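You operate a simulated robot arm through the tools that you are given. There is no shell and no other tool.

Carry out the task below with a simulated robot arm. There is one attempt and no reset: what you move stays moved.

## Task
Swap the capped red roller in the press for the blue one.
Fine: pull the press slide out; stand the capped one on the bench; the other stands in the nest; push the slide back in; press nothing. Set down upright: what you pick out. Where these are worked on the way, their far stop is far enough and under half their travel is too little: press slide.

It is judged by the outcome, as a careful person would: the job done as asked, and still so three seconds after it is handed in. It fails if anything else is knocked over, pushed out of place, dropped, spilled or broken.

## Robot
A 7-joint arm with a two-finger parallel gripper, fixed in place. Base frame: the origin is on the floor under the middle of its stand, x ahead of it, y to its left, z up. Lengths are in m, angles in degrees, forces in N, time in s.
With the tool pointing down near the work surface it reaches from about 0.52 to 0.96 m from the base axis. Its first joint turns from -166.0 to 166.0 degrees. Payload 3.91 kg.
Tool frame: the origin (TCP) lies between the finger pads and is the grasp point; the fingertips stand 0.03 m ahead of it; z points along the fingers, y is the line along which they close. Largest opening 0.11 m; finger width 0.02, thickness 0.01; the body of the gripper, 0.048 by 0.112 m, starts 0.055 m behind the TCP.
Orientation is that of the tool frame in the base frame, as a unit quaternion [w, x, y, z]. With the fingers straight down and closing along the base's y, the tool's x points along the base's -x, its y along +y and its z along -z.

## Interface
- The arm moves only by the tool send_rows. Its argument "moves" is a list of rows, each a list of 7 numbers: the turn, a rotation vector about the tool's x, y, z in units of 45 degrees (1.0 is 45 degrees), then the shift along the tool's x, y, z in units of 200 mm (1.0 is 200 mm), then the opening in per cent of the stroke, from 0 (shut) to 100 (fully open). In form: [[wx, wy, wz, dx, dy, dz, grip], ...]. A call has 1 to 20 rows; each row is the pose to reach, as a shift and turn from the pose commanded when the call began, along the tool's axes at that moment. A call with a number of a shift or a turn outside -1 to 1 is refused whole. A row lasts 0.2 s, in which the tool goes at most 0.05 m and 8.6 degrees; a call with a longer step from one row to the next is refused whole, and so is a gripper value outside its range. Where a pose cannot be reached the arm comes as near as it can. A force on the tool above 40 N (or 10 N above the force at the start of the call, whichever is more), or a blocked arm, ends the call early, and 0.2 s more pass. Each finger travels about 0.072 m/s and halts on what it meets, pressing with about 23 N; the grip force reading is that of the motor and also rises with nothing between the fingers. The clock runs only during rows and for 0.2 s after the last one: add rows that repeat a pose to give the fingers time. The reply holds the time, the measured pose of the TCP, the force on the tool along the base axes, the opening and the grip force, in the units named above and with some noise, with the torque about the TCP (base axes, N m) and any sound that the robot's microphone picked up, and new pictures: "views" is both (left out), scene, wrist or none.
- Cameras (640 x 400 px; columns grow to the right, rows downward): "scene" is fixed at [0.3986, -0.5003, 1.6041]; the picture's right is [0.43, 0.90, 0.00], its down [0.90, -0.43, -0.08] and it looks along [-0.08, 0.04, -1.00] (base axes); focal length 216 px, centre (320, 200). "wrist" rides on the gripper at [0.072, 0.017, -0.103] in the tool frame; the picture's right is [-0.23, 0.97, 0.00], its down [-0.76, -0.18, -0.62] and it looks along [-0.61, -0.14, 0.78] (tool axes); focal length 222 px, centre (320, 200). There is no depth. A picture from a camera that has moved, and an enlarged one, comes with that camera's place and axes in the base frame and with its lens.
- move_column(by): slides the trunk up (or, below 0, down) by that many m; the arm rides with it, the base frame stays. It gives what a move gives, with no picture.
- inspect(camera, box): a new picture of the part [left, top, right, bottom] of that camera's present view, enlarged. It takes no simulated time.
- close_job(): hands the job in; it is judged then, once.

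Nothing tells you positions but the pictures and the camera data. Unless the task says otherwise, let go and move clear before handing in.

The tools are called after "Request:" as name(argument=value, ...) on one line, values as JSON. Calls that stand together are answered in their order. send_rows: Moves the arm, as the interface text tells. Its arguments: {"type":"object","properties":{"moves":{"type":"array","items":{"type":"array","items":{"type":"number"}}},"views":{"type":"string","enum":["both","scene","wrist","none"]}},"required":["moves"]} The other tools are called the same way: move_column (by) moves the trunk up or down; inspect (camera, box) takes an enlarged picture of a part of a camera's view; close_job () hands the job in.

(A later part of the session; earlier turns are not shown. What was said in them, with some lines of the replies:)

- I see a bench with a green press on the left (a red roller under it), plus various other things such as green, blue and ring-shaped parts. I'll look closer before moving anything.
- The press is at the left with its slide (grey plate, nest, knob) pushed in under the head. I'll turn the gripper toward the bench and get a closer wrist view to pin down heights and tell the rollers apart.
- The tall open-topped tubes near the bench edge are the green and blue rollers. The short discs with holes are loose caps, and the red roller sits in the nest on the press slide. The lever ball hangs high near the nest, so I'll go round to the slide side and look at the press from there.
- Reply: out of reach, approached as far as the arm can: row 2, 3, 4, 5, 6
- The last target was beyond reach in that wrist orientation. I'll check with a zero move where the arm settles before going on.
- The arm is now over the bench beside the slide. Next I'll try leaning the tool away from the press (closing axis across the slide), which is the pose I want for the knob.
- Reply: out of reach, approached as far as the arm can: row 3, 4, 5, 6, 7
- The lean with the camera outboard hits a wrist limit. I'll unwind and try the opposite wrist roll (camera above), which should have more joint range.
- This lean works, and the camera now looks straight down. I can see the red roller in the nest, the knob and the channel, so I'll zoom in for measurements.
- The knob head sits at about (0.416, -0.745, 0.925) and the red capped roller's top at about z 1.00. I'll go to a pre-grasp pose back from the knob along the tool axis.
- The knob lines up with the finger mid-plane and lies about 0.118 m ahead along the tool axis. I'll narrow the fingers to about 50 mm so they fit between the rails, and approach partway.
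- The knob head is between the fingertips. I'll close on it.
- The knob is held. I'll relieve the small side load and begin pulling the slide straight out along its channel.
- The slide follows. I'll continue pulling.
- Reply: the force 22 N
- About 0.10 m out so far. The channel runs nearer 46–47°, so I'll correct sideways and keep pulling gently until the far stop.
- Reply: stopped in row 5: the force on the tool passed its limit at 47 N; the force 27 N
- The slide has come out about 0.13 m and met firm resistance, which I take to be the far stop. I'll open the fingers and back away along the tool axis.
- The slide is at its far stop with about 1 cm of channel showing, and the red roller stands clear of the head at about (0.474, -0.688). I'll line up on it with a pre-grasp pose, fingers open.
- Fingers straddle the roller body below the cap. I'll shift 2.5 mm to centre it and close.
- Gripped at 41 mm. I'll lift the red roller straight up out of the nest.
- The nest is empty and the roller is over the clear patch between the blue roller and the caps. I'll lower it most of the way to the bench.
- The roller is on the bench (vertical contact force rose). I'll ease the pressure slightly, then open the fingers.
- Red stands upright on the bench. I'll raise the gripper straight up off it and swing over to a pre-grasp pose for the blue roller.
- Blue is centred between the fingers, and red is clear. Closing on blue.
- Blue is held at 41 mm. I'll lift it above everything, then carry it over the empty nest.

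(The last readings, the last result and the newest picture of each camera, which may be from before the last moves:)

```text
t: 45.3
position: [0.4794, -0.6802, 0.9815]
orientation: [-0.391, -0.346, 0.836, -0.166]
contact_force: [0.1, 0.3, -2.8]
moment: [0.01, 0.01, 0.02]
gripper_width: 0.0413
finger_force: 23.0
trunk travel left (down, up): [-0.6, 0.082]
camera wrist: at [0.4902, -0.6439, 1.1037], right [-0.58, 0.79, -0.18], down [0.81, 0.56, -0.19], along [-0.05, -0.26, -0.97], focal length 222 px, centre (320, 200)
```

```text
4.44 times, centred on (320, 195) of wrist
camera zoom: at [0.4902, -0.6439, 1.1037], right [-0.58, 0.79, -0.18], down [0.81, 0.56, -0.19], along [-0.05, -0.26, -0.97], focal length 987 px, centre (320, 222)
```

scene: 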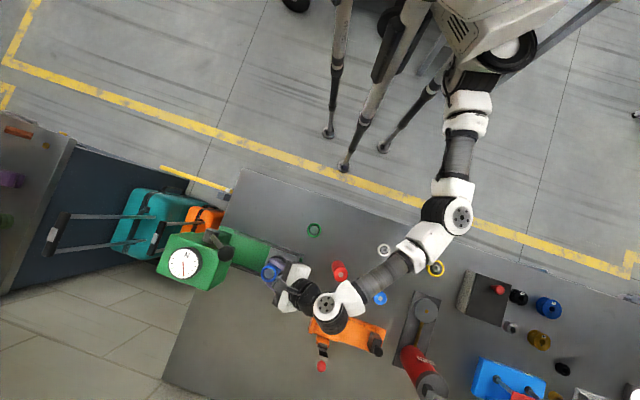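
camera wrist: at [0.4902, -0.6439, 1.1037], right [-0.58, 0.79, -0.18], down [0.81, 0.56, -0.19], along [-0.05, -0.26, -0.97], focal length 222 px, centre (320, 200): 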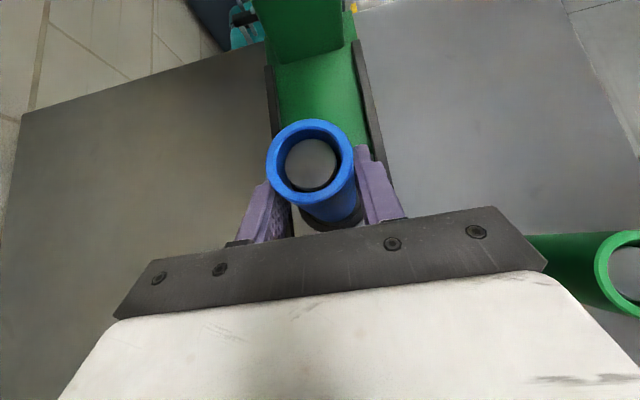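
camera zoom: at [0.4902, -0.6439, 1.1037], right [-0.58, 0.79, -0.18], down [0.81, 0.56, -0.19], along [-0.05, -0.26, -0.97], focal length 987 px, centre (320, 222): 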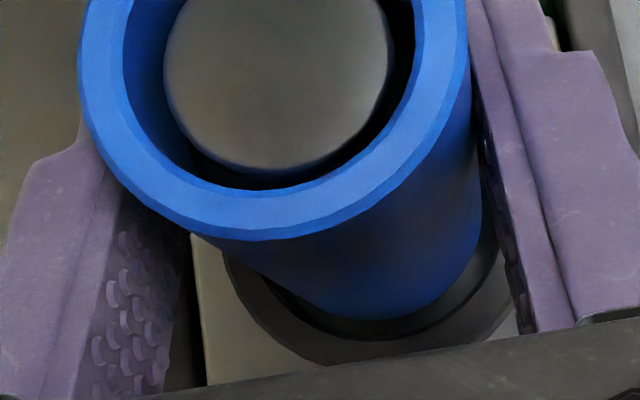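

Request:
send_rows(moves=[[0, 0, 0, -0.015, 0, 0.013, 20], [0, 0, 0, -0.031, 0, 0.026, 20], [0, 0, 0, -0.031, 0, 0.026, 20]], views="none")

Request:
send_rows(moves=[[0, 0, 0, -0.012, 0, 0.01, 20], [0, 0, 0, -0.023, 0, 0.019, 20], [0, 0, 0, -0.023, 0, 0.019, 20]], views="wrist")

Request:
inspect(camera="wrist", box=[270, 150, 370, 240])

```text
t: 46.1
position: [0.4792, -0.6801, 0.9744]
orientation: [-0.391, -0.345, 0.837, -0.165]
contact_force: [0.5, 0.2, -2.6]
moment: [-0.01, -0.03, -0.03]
gripper_width: 0.0412
finger_force: 23.3
trunk travel left (down, up): [-0.6, 0.082]
```

```text
t: 46.9
position: [0.4792, -0.6806, 0.9676]
orientation: [-0.391, -0.345, 0.837, -0.165]
contact_force: [0.2, 0.5, -2.5]
moment: [-0.03, -0.06, 0.0]
gripper_width: 0.0413
finger_force: 23.0
trunk travel left (down, up): [-0.6, 0.082]
camera wrist: at [0.4904, -0.6443, 1.0902], right [-0.58, 0.79, -0.18], down [0.81, 0.56, -0.19], along [-0.05, -0.26, -0.97], focal length 222 px, centre (320, 200)
```

wrist: 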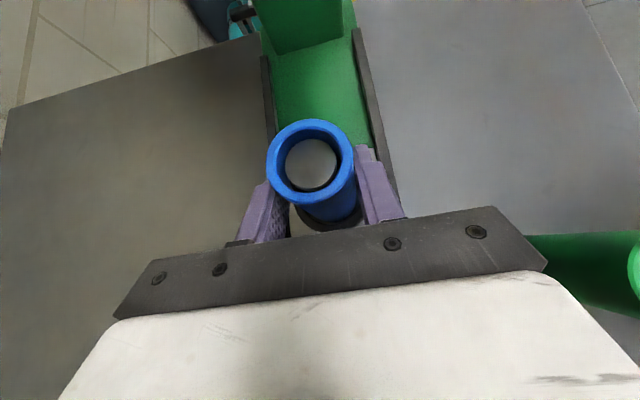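

```text
4.44 times, centred on (320, 195) of wrist
camera zoom: at [0.4904, -0.6443, 1.0902], right [-0.58, 0.79, -0.18], down [0.81, 0.56, -0.19], along [-0.05, -0.26, -0.97], focal length 987 px, centre (320, 222)
```

zoom: 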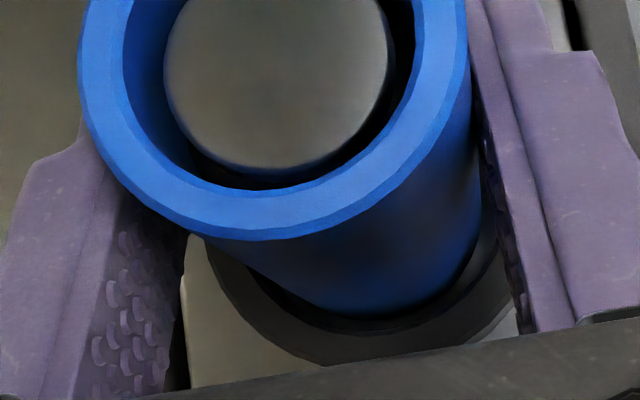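

The roller is going down into the nest with no contact force. I'll continue in small steps until it seats.

Request:
send_rows(moves=[[0, 0, 0, -0.0115, 0, 0.0096, 20], [0, 0, 0, -0.0115, 0, 0.0096, 20]], views="none")

Request:
send_rows(moves=[[0, 0, 0, -0.0077, 0, 0.0064, 20], [0, 0, 0, -0.0077, 0, 0.0064, 20]], views="none")

```text
t: 47.5
position: [0.4805, -0.6815, 0.9645]
orientation: [-0.392, -0.345, 0.837, -0.165]
contact_force: [0.6, -0.6, -2.1]
moment: [0.05, 0.01, 0.02]
gripper_width: 0.0412
finger_force: 23.2
trunk travel left (down, up): [-0.6, 0.082]
```

```text
t: 48.1
position: [0.4798, -0.6816, 0.9611]
orientation: [-0.391, -0.345, 0.837, -0.165]
contact_force: [-1.1, 0.6, -1.6]
moment: [-0.03, 0.01, -0.01]
gripper_width: 0.0413
finger_force: 23.7
trunk travel left (down, up): [-0.6, 0.082]
```

Request:
send_rows(moves=[[0, 0, 0, -0.0058, 0, 0.0048, 20], [0, 0, 0, -0.0058, 0, 0.0048, 20]], views="none")

```text
t: 48.7
position: [0.4778, -0.6813, 0.9627]
orientation: [-0.392, -0.345, 0.837, -0.166]
contact_force: [0.0, -2.2, 5.1]
moment: [-0.08, 0.08, 0.05]
gripper_width: 0.0415
finger_force: 23.2
trunk travel left (down, up): [-0.6, 0.082]
```

It's seated: contact came at the same height the red one had in the nest. Releasing now.

Request:
send_rows(moves=[[0, 0, 0, 0, 0, 0, 38], [0, 0, 0, 0, 0, 0, 42], [0, 0, 0, 0, 0, 0, 50], [0, 0, 0, 0, 0, 0, 60], [0, 0, 0, 0, 0, 0, 65], [0, 0, 0, 0, 0, 0, 65]], views="both")

Request:
inspect(camera="wrist", box=[220, 80, 420, 240])

Request:
inspect(camera="scene", box=[200, 210, 320, 300])

```text
t: 50.1
position: [0.4809, -0.6807, 0.9615]
orientation: [-0.391, -0.345, 0.837, -0.165]
contact_force: [-0.3, 0.2, -0.1]
moment: [0.03, 0.01, 0.03]
gripper_width: 0.0715
finger_force: 0.1
trunk travel left (down, up): [-0.6, 0.082]
camera wrist: at [0.4909, -0.6438, 1.0837], right [-0.58, 0.79, -0.18], down [0.81, 0.56, -0.19], along [-0.05, -0.26, -0.97], focal length 222 px, centre (320, 200)
```

scene: 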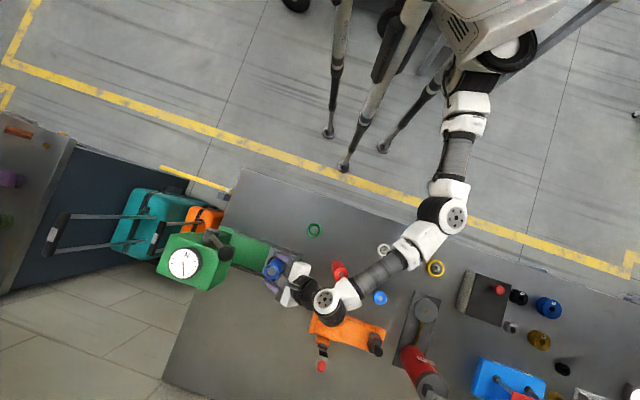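
wrist: 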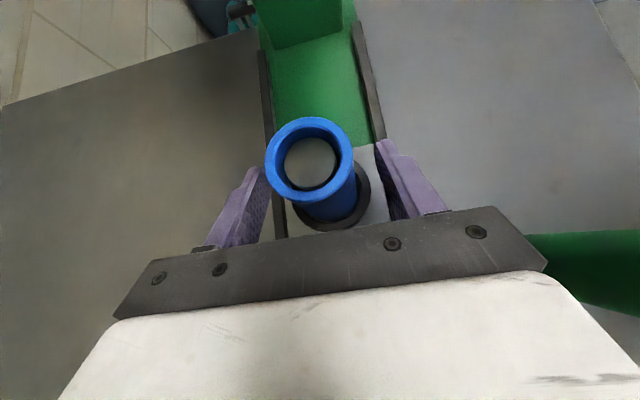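

```text
2.50 times, centred on (320, 160) of wrist
camera zoom: at [0.4909, -0.6438, 1.0837], right [-0.58, 0.79, -0.18], down [0.81, 0.56, -0.19], along [-0.05, -0.26, -0.97], focal length 555 px, centre (320, 300)
```

zoom: 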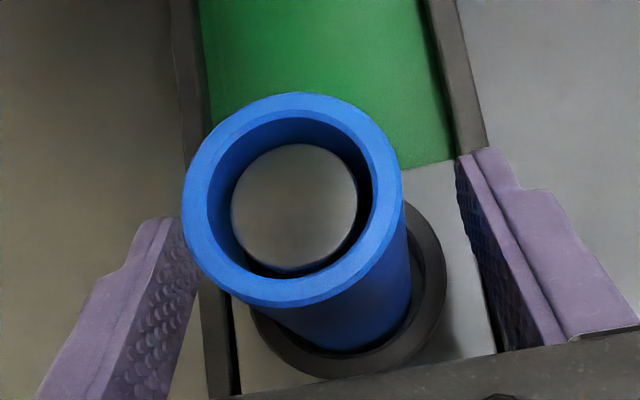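

```text
4.44 times, centred on (260, 255) of scene
camera zoom: at [0.3986, -0.5003, 1.6041], right [0.43, 0.9, 0.0], down [0.9, -0.43, -0.08], along [-0.08, 0.04, -1.0], focal length 959 px, centre (587, -44)
```

zoom: 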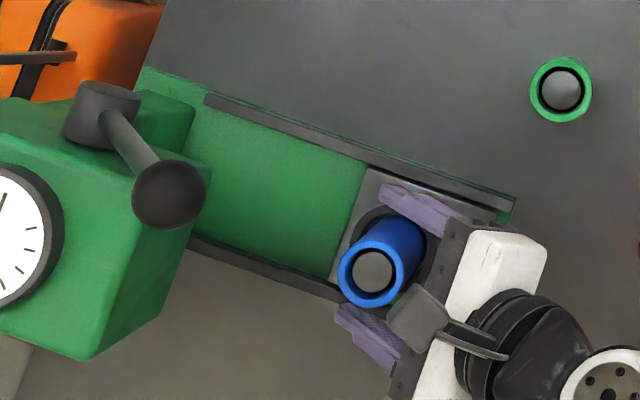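

Blue stands in the nest. I'll back the gripper out along its axis and line up on the knob again.

Request:
send_rows(moves=[[0, 0, 0, 0, 0, -0.12, 65], [0, 0, 0, 0, 0, -0.3, 65], [0, 0, 0, 0, 0, -0.5, 65], [0, 0, 0, 0, 0, -0.62, 45]], views="both")

Request:
inspect(camera="wrist", box=[220, 20, 420, 220])

```text
t: 51.1
position: [0.5483, -0.6135, 1.0423]
orientation: [-0.391, -0.344, 0.838, -0.164]
contact_force: [-0.5, 0.0, 0.2]
moment: [-0.02, 0.03, -0.01]
gripper_width: 0.0495
finger_force: 0.0
trunk travel left (down, up): [-0.6, 0.082]
camera wrist: at [0.5589, -0.576, 1.164], right [-0.58, 0.79, -0.18], down [0.81, 0.56, -0.19], along [-0.05, -0.26, -0.97], focal length 222 px, centre (320, 200)
```

scene: 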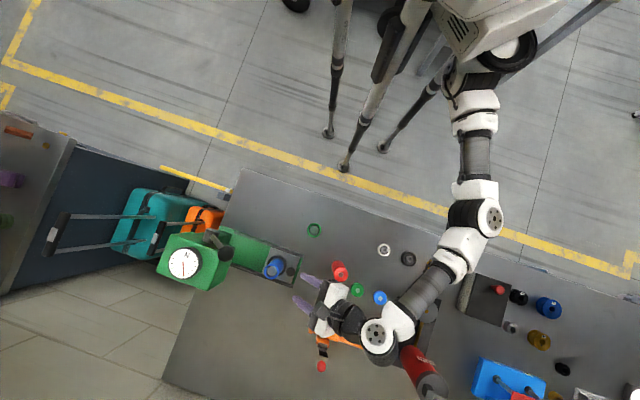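
wrist: 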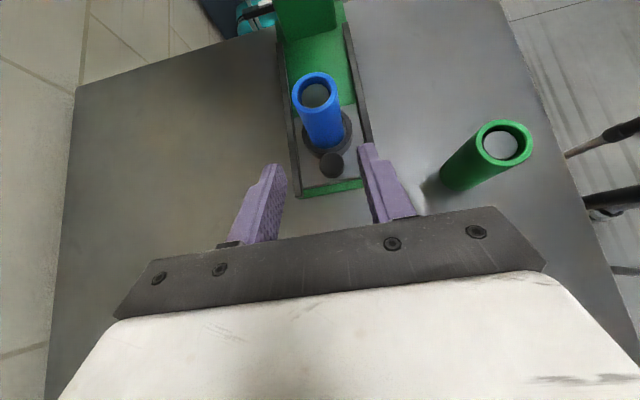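

```text
2.00 times, centred on (320, 120) of wrist
camera zoom: at [0.5589, -0.576, 1.164], right [-0.58, 0.79, -0.18], down [0.81, 0.56, -0.19], along [-0.05, -0.26, -0.97], focal length 444 px, centre (320, 360)
```

zoom: 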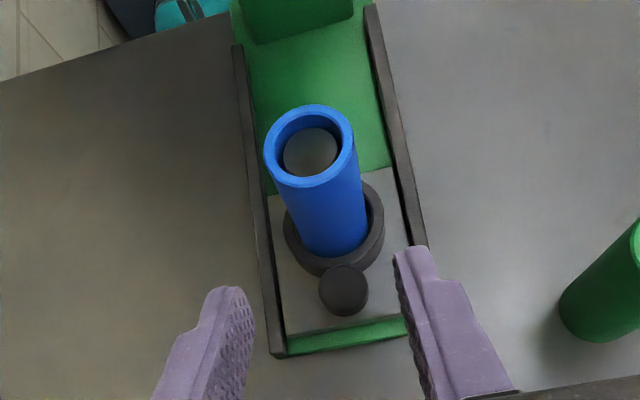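

Request:
send_rows(moves=[[0, 0, 0, -0.136, 0.008, 0.05, 45], [0, 0, 0, -0.272, 0.017, 0.105, 45], [0, 0, 0, -0.272, 0.017, 0.25, 45]], views="wrist")

Request:
inspect(camera="wrist", box=[220, 40, 420, 240])

```text
t: 51.9
position: [0.5415, -0.6132, 0.9686]
orientation: [-0.392, -0.344, 0.837, -0.165]
contact_force: [0.9, 0.2, 0.1]
moment: [-0.03, 0.01, 0.02]
gripper_width: 0.05
finger_force: 0.1
trunk travel left (down, up): [-0.6, 0.082]
camera wrist: at [0.5526, -0.5764, 1.0908], right [-0.58, 0.79, -0.18], down [0.81, 0.56, -0.19], along [-0.05, -0.26, -0.97], focal length 222 px, centre (320, 200)
```

wrist: 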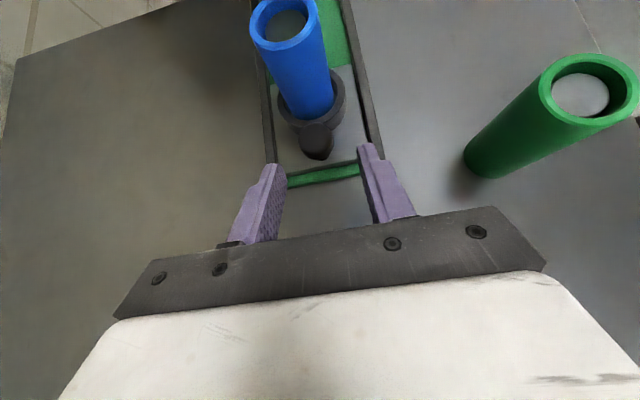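

```text
2.00 times, centred on (320, 140) of wrist
camera zoom: at [0.5526, -0.5764, 1.0908], right [-0.58, 0.79, -0.18], down [0.81, 0.56, -0.19], along [-0.05, -0.26, -0.97], focal length 444 px, centre (320, 320)
```

zoom: 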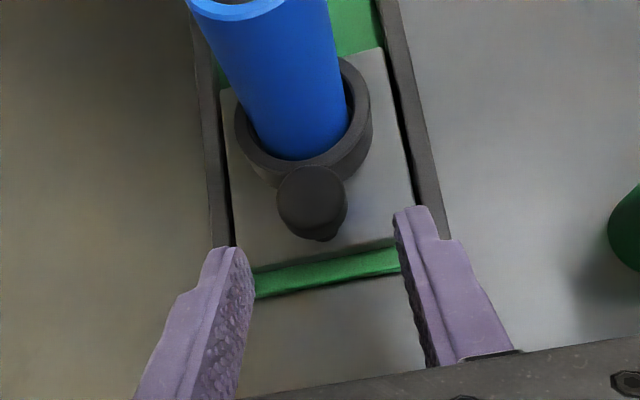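

Request:
send_rows(moves=[[0, 0, 0, 0, -0.015, 0.08, 45], [0, 0, 0, 0, -0.015, 0.16, 45], [0, 0, 0, 0, -0.015, 0.25, 45], [0, 0, 0, 0, -0.015, 0.25, 45]], views="wrist")

Request:
inspect(camera="wrist", box=[220, 60, 420, 260])

```text
t: 52.9
position: [0.5155, -0.6425, 0.9344]
orientation: [-0.392, -0.345, 0.837, -0.165]
contact_force: [-0.4, -0.4, 0.2]
moment: [0.01, 0.06, -0.03]
gripper_width: 0.0496
finger_force: 0.0
trunk travel left (down, up): [-0.6, 0.082]
camera wrist: at [0.5271, -0.6058, 1.0573], right [-0.58, 0.79, -0.18], down [0.81, 0.56, -0.19], along [-0.05, -0.26, -0.97], focal length 222 px, centre (320, 200)
```

wrist: 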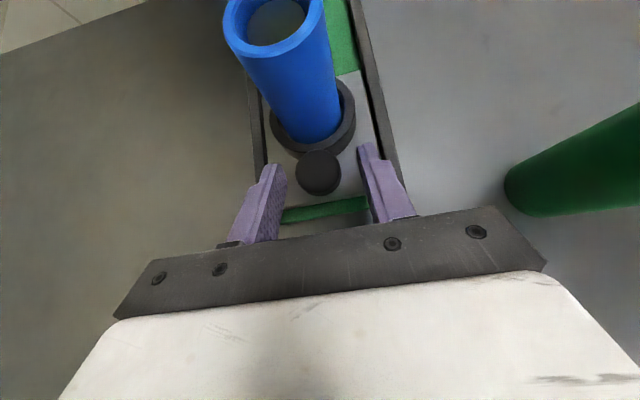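

```text
2.00 times, centred on (320, 160) of wrist
camera zoom: at [0.5271, -0.6058, 1.0573], right [-0.58, 0.79, -0.18], down [0.81, 0.56, -0.19], along [-0.05, -0.26, -0.97], focal length 444 px, centre (320, 280)
```

zoom: 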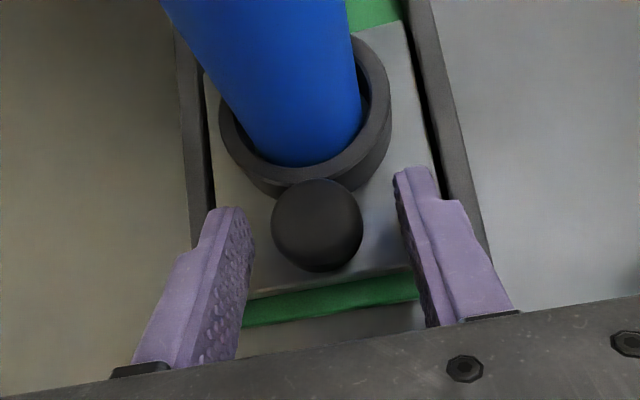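

Request:
send_rows(moves=[[0, 0, 0, 0, 0, 0, 30], [0, 0, 0, 0, 0, 0, 15], [0, 0, 0, 0, 0, 0, 15], [0, 0, 0, 0, 0, 0, 15]], views="wrist")

```text
t: 53.9
position: [0.517, -0.6424, 0.9348]
orientation: [-0.392, -0.345, 0.836, -0.166]
contact_force: [3.7, -6.3, 1.3]
moment: [-0.17, 0.02, 0.09]
gripper_width: 0.0273
finger_force: 45.2
trunk travel left (down, up): [-0.6, 0.082]
camera wrist: at [0.5276, -0.6059, 1.0573], right [-0.59, 0.79, -0.18], down [0.81, 0.56, -0.19], along [-0.05, -0.26, -0.97], focal length 222 px, centre (320, 200)
```

wrist: 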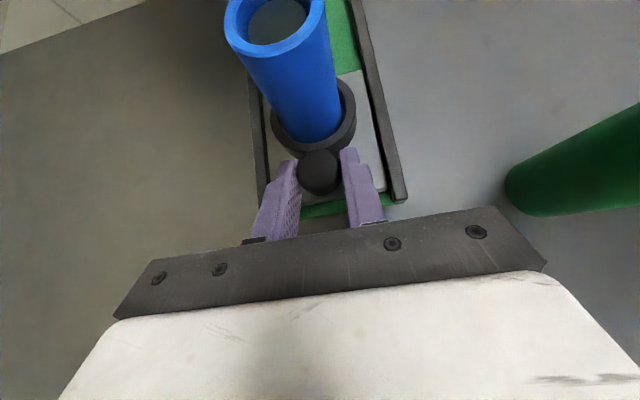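

The knob is gripped with little side load. I'll push the slide back in, first about half the way.

Request:
send_rows(moves=[[0, 0, 0, 0.032, -0.005, 0.0385, 15], [0, 0, 0, 0.08, -0.006, 0.096, 15], [0, 0, 0, 0.127, -0.007, 0.154, 15], [0, 0, 0, 0.175, -0.0075, 0.212, 15]], views="both")

```text
t: 54.9
position: [0.4772, -0.6814, 0.9346]
orientation: [-0.392, -0.345, 0.836, -0.165]
contact_force: [-3.4, 3.7, 2.2]
moment: [0.33, 0.06, -0.08]
gripper_width: 0.0271
finger_force: 45.4
trunk travel left (down, up): [-0.6, 0.082]
camera wrist: at [0.4884, -0.6455, 1.0574], right [-0.58, 0.79, -0.18], down [0.81, 0.56, -0.19], along [-0.05, -0.26, -0.97], focal length 222 px, centre (320, 200)
```

scene: 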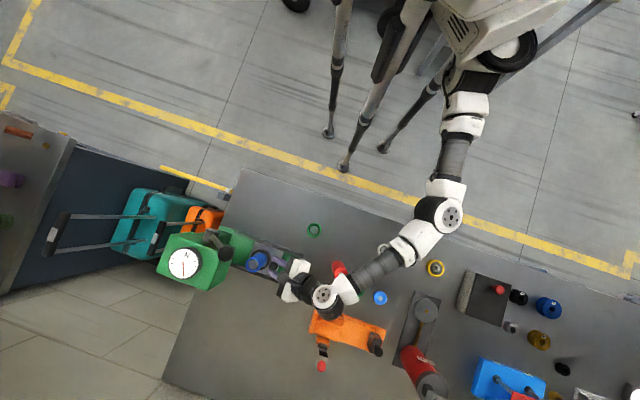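
wrist: 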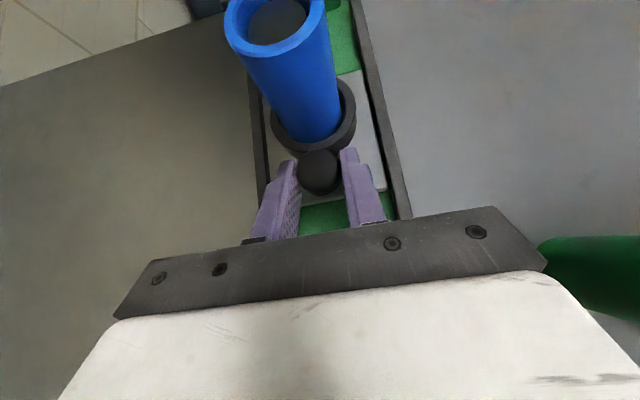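

Request:
send_rows(moves=[[0, 0, 0, 0.045, 0.002, 0.054, 15], [0, 0, 0, 0.09, 0.001, 0.109, 15], [0, 0, 0, 0.135, 0.0, 0.163, 15], [0, 0, 0, 0.175, 0.0, 0.212, 15]], views="both")

Request:
inspect(camera="scene", box=[190, 200, 330, 310])

```text
t: 55.9
position: [0.4379, -0.7216, 0.9349]
orientation: [-0.392, -0.344, 0.837, -0.164]
contact_force: [-8.2, 7.7, -1.0]
moment: [0.02, 0.24, -0.26]
gripper_width: 0.0274
finger_force: 45.1
trunk travel left (down, up): [-0.6, 0.082]
camera wrist: at [0.449, -0.6848, 1.0574], right [-0.58, 0.79, -0.18], down [0.81, 0.55, -0.19], along [-0.05, -0.26, -0.97], focal length 222 px, centre (320, 200)
```

scene: 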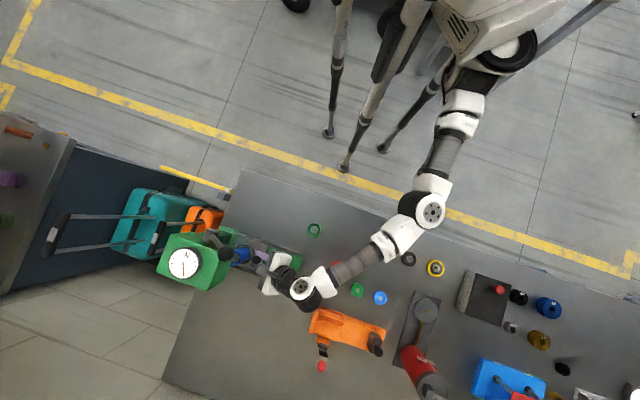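
wrist: 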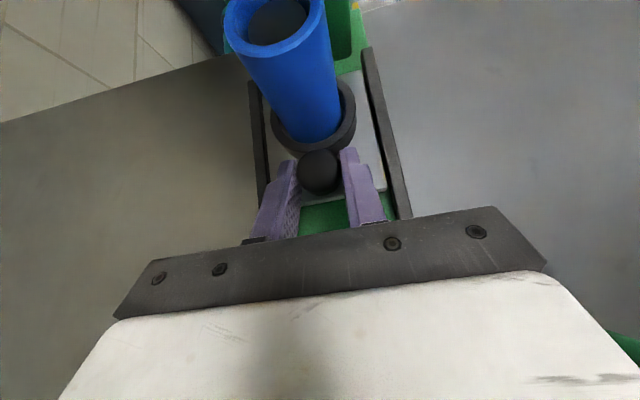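

```text
3.64 times, centred on (260, 255) of scene
camera zoom: at [0.3986, -0.5003, 1.6041], right [0.43, 0.9, 0.0], down [0.9, -0.43, -0.08], along [-0.08, 0.04, -1.0], focal length 785 px, centre (538, 0)
```

zoom: 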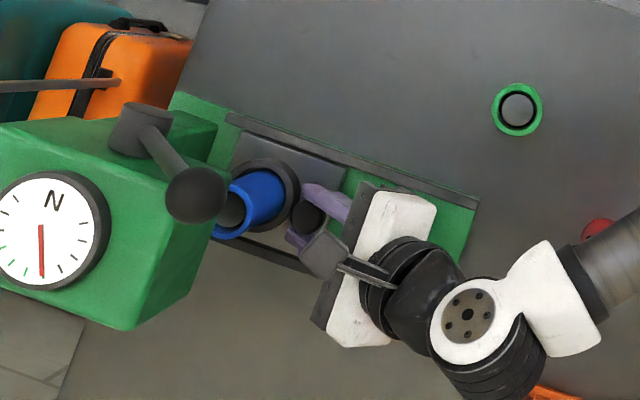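

Request:
send_rows(moves=[[0, 0, 0, 0, 0.005, 0, 15], [0, 0, 0, 0.025, 0.005, 0.031, 15], [0, 0, 0, 0.05, 0.005, 0.061, 15], [0, 0, 0, 0.057, 0.005, 0.069, 15]], views="none")

Request:
send_rows(moves=[[0, 0, 0, 0.0064, 0, 0.0077, 15], [0, 0, 0, 0.0064, 0, 0.0077, 15]], views="wrist")

```text
t: 56.9
position: [0.4252, -0.7324, 0.9353]
orientation: [-0.392, -0.344, 0.837, -0.166]
contact_force: [-3.0, 2.6, 1.6]
moment: [0.32, -0.46, -0.01]
gripper_width: 0.0273
finger_force: 44.6
trunk travel left (down, up): [-0.6, 0.082]
```

```text
t: 57.5
position: [0.4245, -0.7353, 0.9346]
orientation: [-0.392, -0.345, 0.837, -0.166]
contact_force: [-0.9, 2.8, 5.0]
moment: [0.12, -0.07, -0.03]
gripper_width: 0.0274
finger_force: 44.8
trunk travel left (down, up): [-0.6, 0.082]
camera wrist: at [0.4359, -0.6975, 1.0573], right [-0.59, 0.79, -0.18], down [0.81, 0.56, -0.19], along [-0.05, -0.26, -0.97], focal length 222 px, centre (320, 200)
```

wrist: 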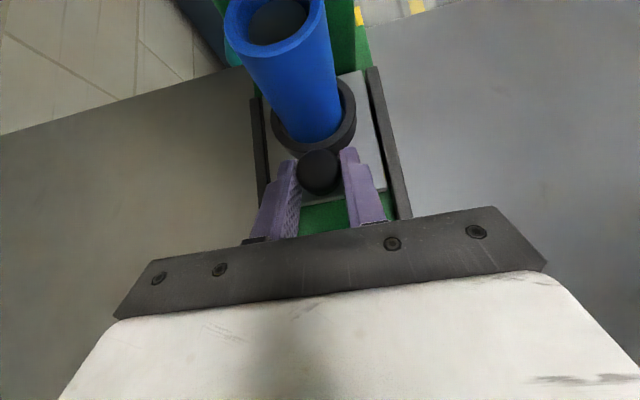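

Request:
send_rows(moves=[[0, 0, 0, 0.0064, 0, 0.0077, 15], [0, 0, 0, 0.0064, 0, 0.0077, 15]], views="none")

Request:
send_rows(moves=[[0, 0, 0, 0.0064, 0, 0.0077, 15], [0, 0, 0, 0.0064, 0, 0.0077, 15]], views="none")

```text
t: 58.1
position: [0.425, -0.7353, 0.9362]
orientation: [-0.392, -0.346, 0.836, -0.166]
contact_force: [3.1, 9.7, 4.5]
moment: [-0.33, 0.48, -0.11]
gripper_width: 0.0271
finger_force: 44.7
trunk travel left (down, up): [-0.6, 0.082]
```

```text
t: 58.7
position: [0.4251, -0.7366, 0.9365]
orientation: [-0.392, -0.346, 0.836, -0.165]
contact_force: [9.8, 30.2, 2.7]
moment: [0.36, 0.21, -0.21]
gripper_width: 0.0273
finger_force: 45.3
trunk travel left (down, up): [-0.6, 0.082]
```

The slide is against its inner stop (about 28 N of push-back, same position as at the start). I'll ease off the pressure, open and back away.

Request:
send_rows(moves=[[0, 0, 0, -0.006, 0, -0.007, 15], [0, 0, 0, -0.009, 0, -0.011, 30], [0, 0, 0, -0.009, 0, -0.011, 45], [0, 0, 0, -0.009, 0, -0.011, 45]], views="wrist")

Request:
inspect(camera="wrist", box=[220, 60, 420, 260])

```text
t: 59.7
position: [0.4247, -0.7355, 0.9349]
orientation: [-0.393, -0.345, 0.836, -0.166]
contact_force: [-0.5, 0.6, -0.1]
moment: [-0.02, -0.01, 0.01]
gripper_width: 0.0495
finger_force: 0.2
trunk travel left (down, up): [-0.6, 0.082]
camera wrist: at [0.4353, -0.6989, 1.0571], right [-0.58, 0.79, -0.18], down [0.81, 0.56, -0.19], along [-0.05, -0.26, -0.97], focal length 222 px, centre (320, 200)
```

wrist: 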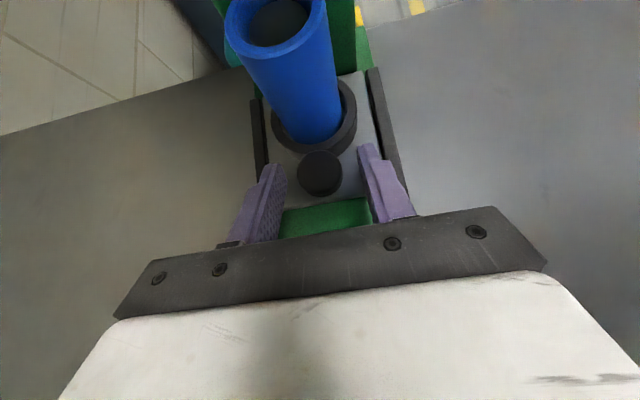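

```text
2.00 times, centred on (320, 160) of wrist
camera zoom: at [0.4353, -0.6989, 1.0571], right [-0.58, 0.79, -0.18], down [0.81, 0.56, -0.19], along [-0.05, -0.26, -0.97], focal length 444 px, centre (320, 280)
```

zoom: 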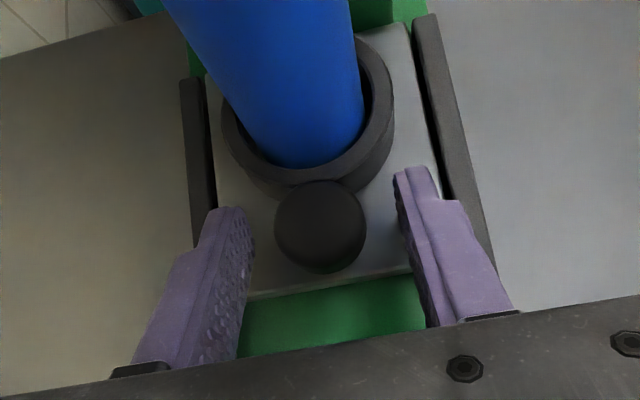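

Request:
send_rows(moves=[[0, 0, 0, 0, 0, -0.1, 45], [0, 0, 0, 0, 0, -0.25, 45], [0, 0, 0, 0, 0, -0.42, 45], [0, 0, 0, 0, 0, -0.6, 45]], views="both")

Request:
inspect(camera="scene", box=[190, 200, 330, 310])

Request:
inspect(camera="wrist", box=[220, 0, 420, 200])

```text
t: 60.7
position: [0.49, -0.6686, 1.0109]
orientation: [-0.392, -0.344, 0.837, -0.165]
contact_force: [0.7, -0.2, 0.5]
moment: [0.0, -0.01, 0.02]
gripper_width: 0.0496
finger_force: 0.1
trunk travel left (down, up): [-0.6, 0.082]
camera wrist: at [0.501, -0.6324, 1.1335], right [-0.58, 0.79, -0.18], down [0.81, 0.56, -0.19], along [-0.05, -0.26, -0.97], focal length 222 px, centre (320, 200)
```

scene: 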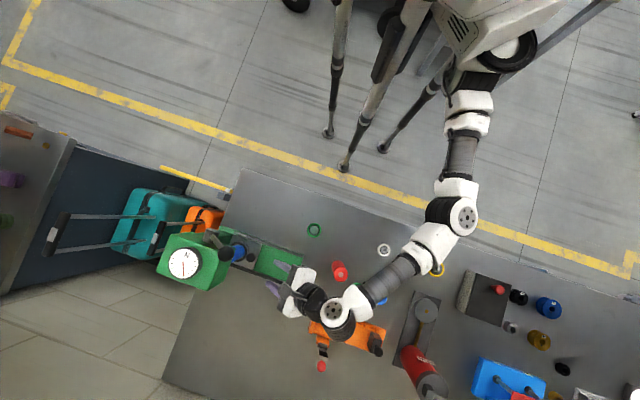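
wrist: 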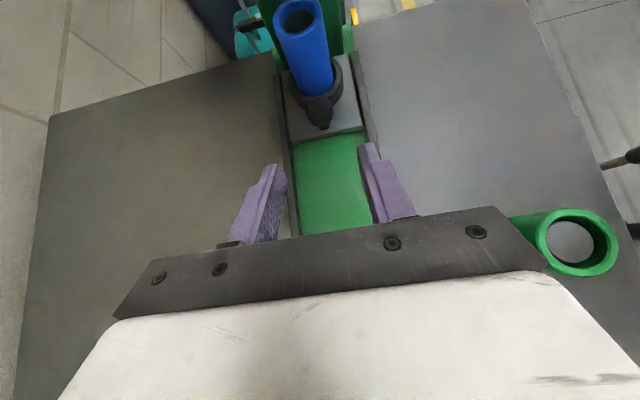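

```text
3.64 times, centred on (260, 255) of scene
camera zoom: at [0.3986, -0.5003, 1.6041], right [0.43, 0.9, 0.0], down [0.9, -0.43, -0.08], along [-0.08, 0.04, -1.0], focal length 785 px, centre (538, 0)
```

zoom: 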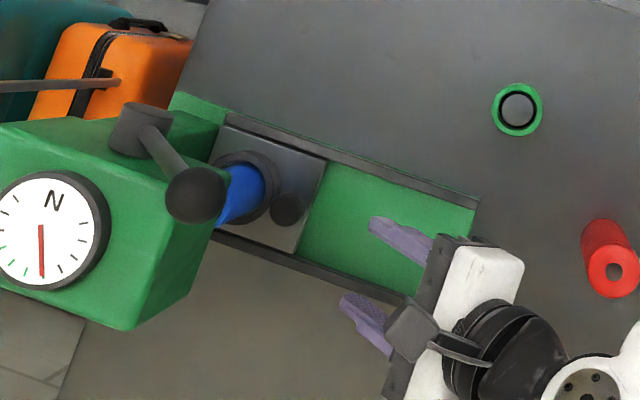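

```text
2.00 times, centred on (320, 100) of wrist
camera zoom: at [0.501, -0.6324, 1.1335], right [-0.58, 0.79, -0.18], down [0.81, 0.56, -0.19], along [-0.05, -0.26, -0.97], focal length 444 px, centre (320, 400)
```

zoom: 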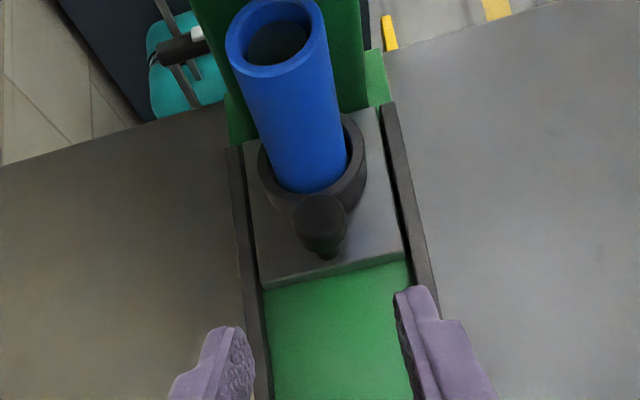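

The slide is fully back in with blue standing in the nest under the head, and red stands on the bench. I'll raise the arm clear and take a last look.

Request:
send_rows(moves=[[0, 0, 0, 0.154, -0.002, -0.128, 45], [0, 0, 0, 0.307, -0.003, -0.255, 45], [0, 0, 0, 0.461, -0.005, -0.383, 45], [0, 0, 0, 0.37, 0.09, -0.49, 45], [0, 0, 0, 0.28, 0.185, -0.6, 45], [0, 0, 0, 0.191, 0.278, -0.711, 45]], views="both")

Request:
inspect(camera="scene", box=[150, 180, 430, 380])

Request:
inspect(camera="wrist", box=[0, 0, 640, 240])

```text
t: 62.1
position: [0.51, -0.5696, 1.131]
orientation: [-0.393, -0.344, 0.837, -0.164]
contact_force: [-0.7, 0.2, 0.0]
moment: [0.05, 0.01, -0.02]
gripper_width: 0.0494
finger_force: 0.1
trunk travel left (down, up): [-0.6, 0.082]
camera wrist: at [0.5205, -0.533, 1.2529], right [-0.58, 0.79, -0.18], down [0.81, 0.56, -0.19], along [-0.05, -0.26, -0.97], focal length 222 px, centre (320, 200)
```

scene: 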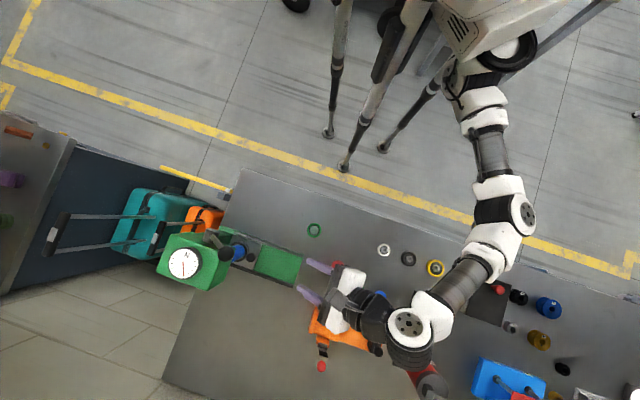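
wrist: 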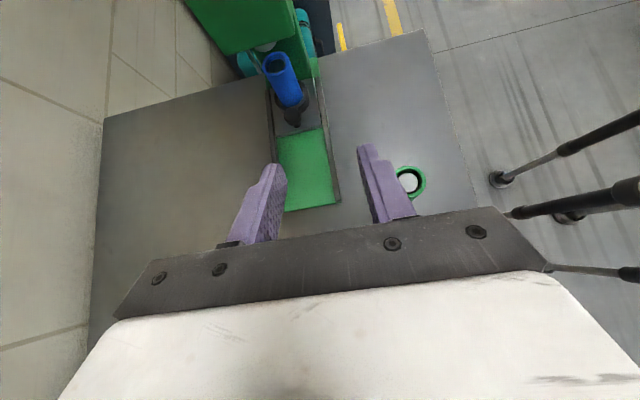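

```text
2.00 times, centred on (290, 280) of scene
camera zoom: at [0.3986, -0.5003, 1.6041], right [0.43, 0.9, 0.0], down [0.9, -0.43, -0.08], along [-0.08, 0.04, -1.0], focal length 432 px, centre (380, 40)
```

zoom: 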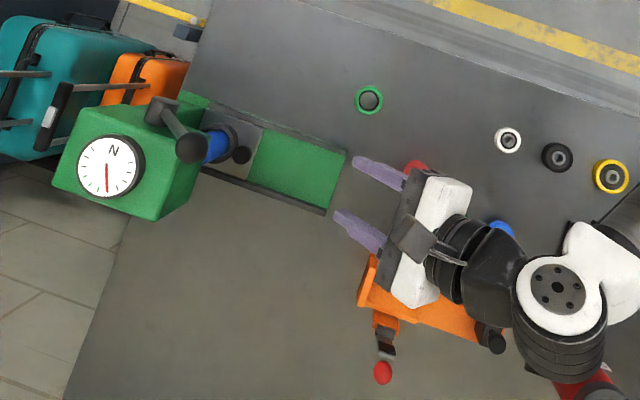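

```text
1.00 times, centred on (320, 120) of wrist (not enlarged: the box is as wide or as high as the picture)
camera zoom: at [0.5205, -0.533, 1.2529], right [-0.58, 0.79, -0.18], down [0.81, 0.56, -0.19], along [-0.05, -0.26, -0.97], focal length 222 px, centre (320, 280)
```

zoom: 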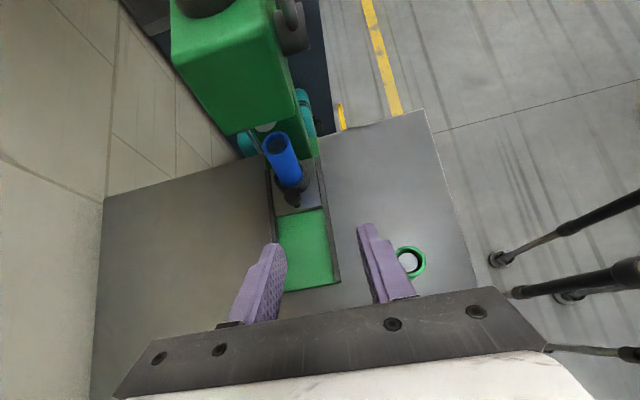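

Request:
send_rows(moves=[[0, 0, 0, 0.02, 0.2, -0.016, 45], [0, 0, 0, 0.04, 0.4, -0.033, 45], [0, 0, 0, 0.06, 0.6, -0.05, 45], [0, 0, 0, 0.08, 0.8, -0.066, 45]], views="both")

Request:
inspect(camera="scene", box=[150, 180, 450, 400])

```text
t: 63.1
position: [0.3967, -0.4558, 1.1525]
orientation: [-0.392, -0.346, 0.837, -0.164]
contact_force: [0.6, -0.5, -0.1]
moment: [0.0, -0.03, -0.01]
gripper_width: 0.0495
finger_force: 0.1
trunk travel left (down, up): [-0.6, 0.082]
camera wrist: at [0.4079, -0.4196, 1.2746], right [-0.59, 0.79, -0.18], down [0.81, 0.56, -0.19], along [-0.05, -0.26, -0.97], focal length 222 px, centre (320, 200)
```

scene: 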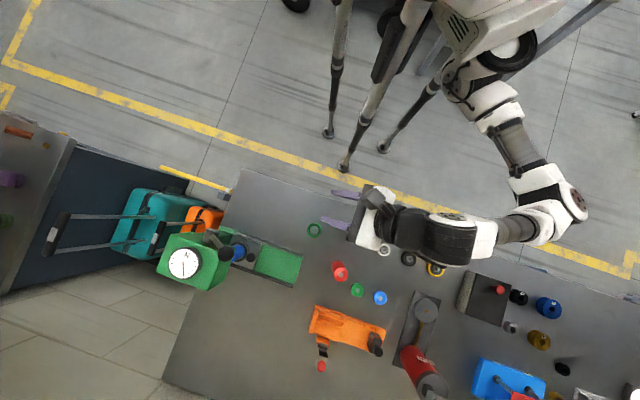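
wrist: 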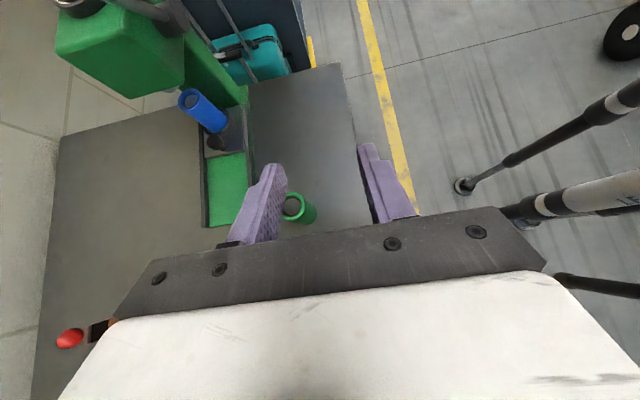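

```text
1.82 times, centred on (300, 290) of scene
camera zoom: at [0.3986, -0.5003, 1.6041], right [0.43, 0.9, 0.0], down [0.9, -0.43, -0.08], along [-0.08, 0.04, -1.0], focal length 392 px, centre (356, 36)
```

zoom: 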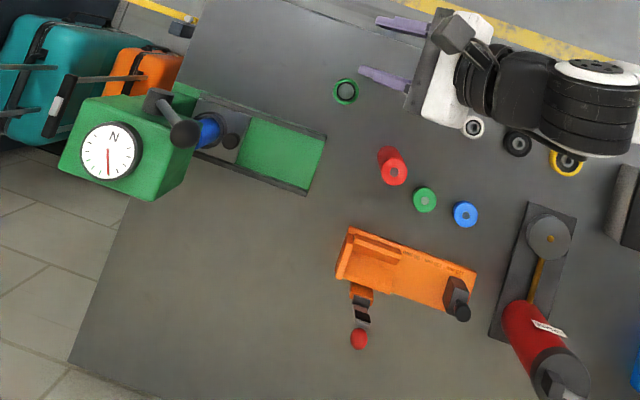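

The press slide is back in with the blue roller standing in its nest. The capped red roller stands upright on the bench, and nothing else has moved. The lever was not touched and the arm is clear, so I'm handing the job in.

Request:
close_job()

```text
The job is handed in.
```

The swap is done and handed in. The blue roller stands in the press nest, and the capped red roller stands upright on the bench, in clear space to the right of the press beside the loose green cap.

- **Slide out:** I pulled it about 0.13 m, until it met firm resistance that I took as its far stop, with roughly 1 cm of channel still showing.
- **Slide in:** I pushed it back until it stopped against its inner end, at the same position it started from.
- **Pressing:** nothing was pressed, and the lever was not touched.
- **Other items:** the last scene picture shows everything I could see still in place. The arm has let go and is clear of the press.
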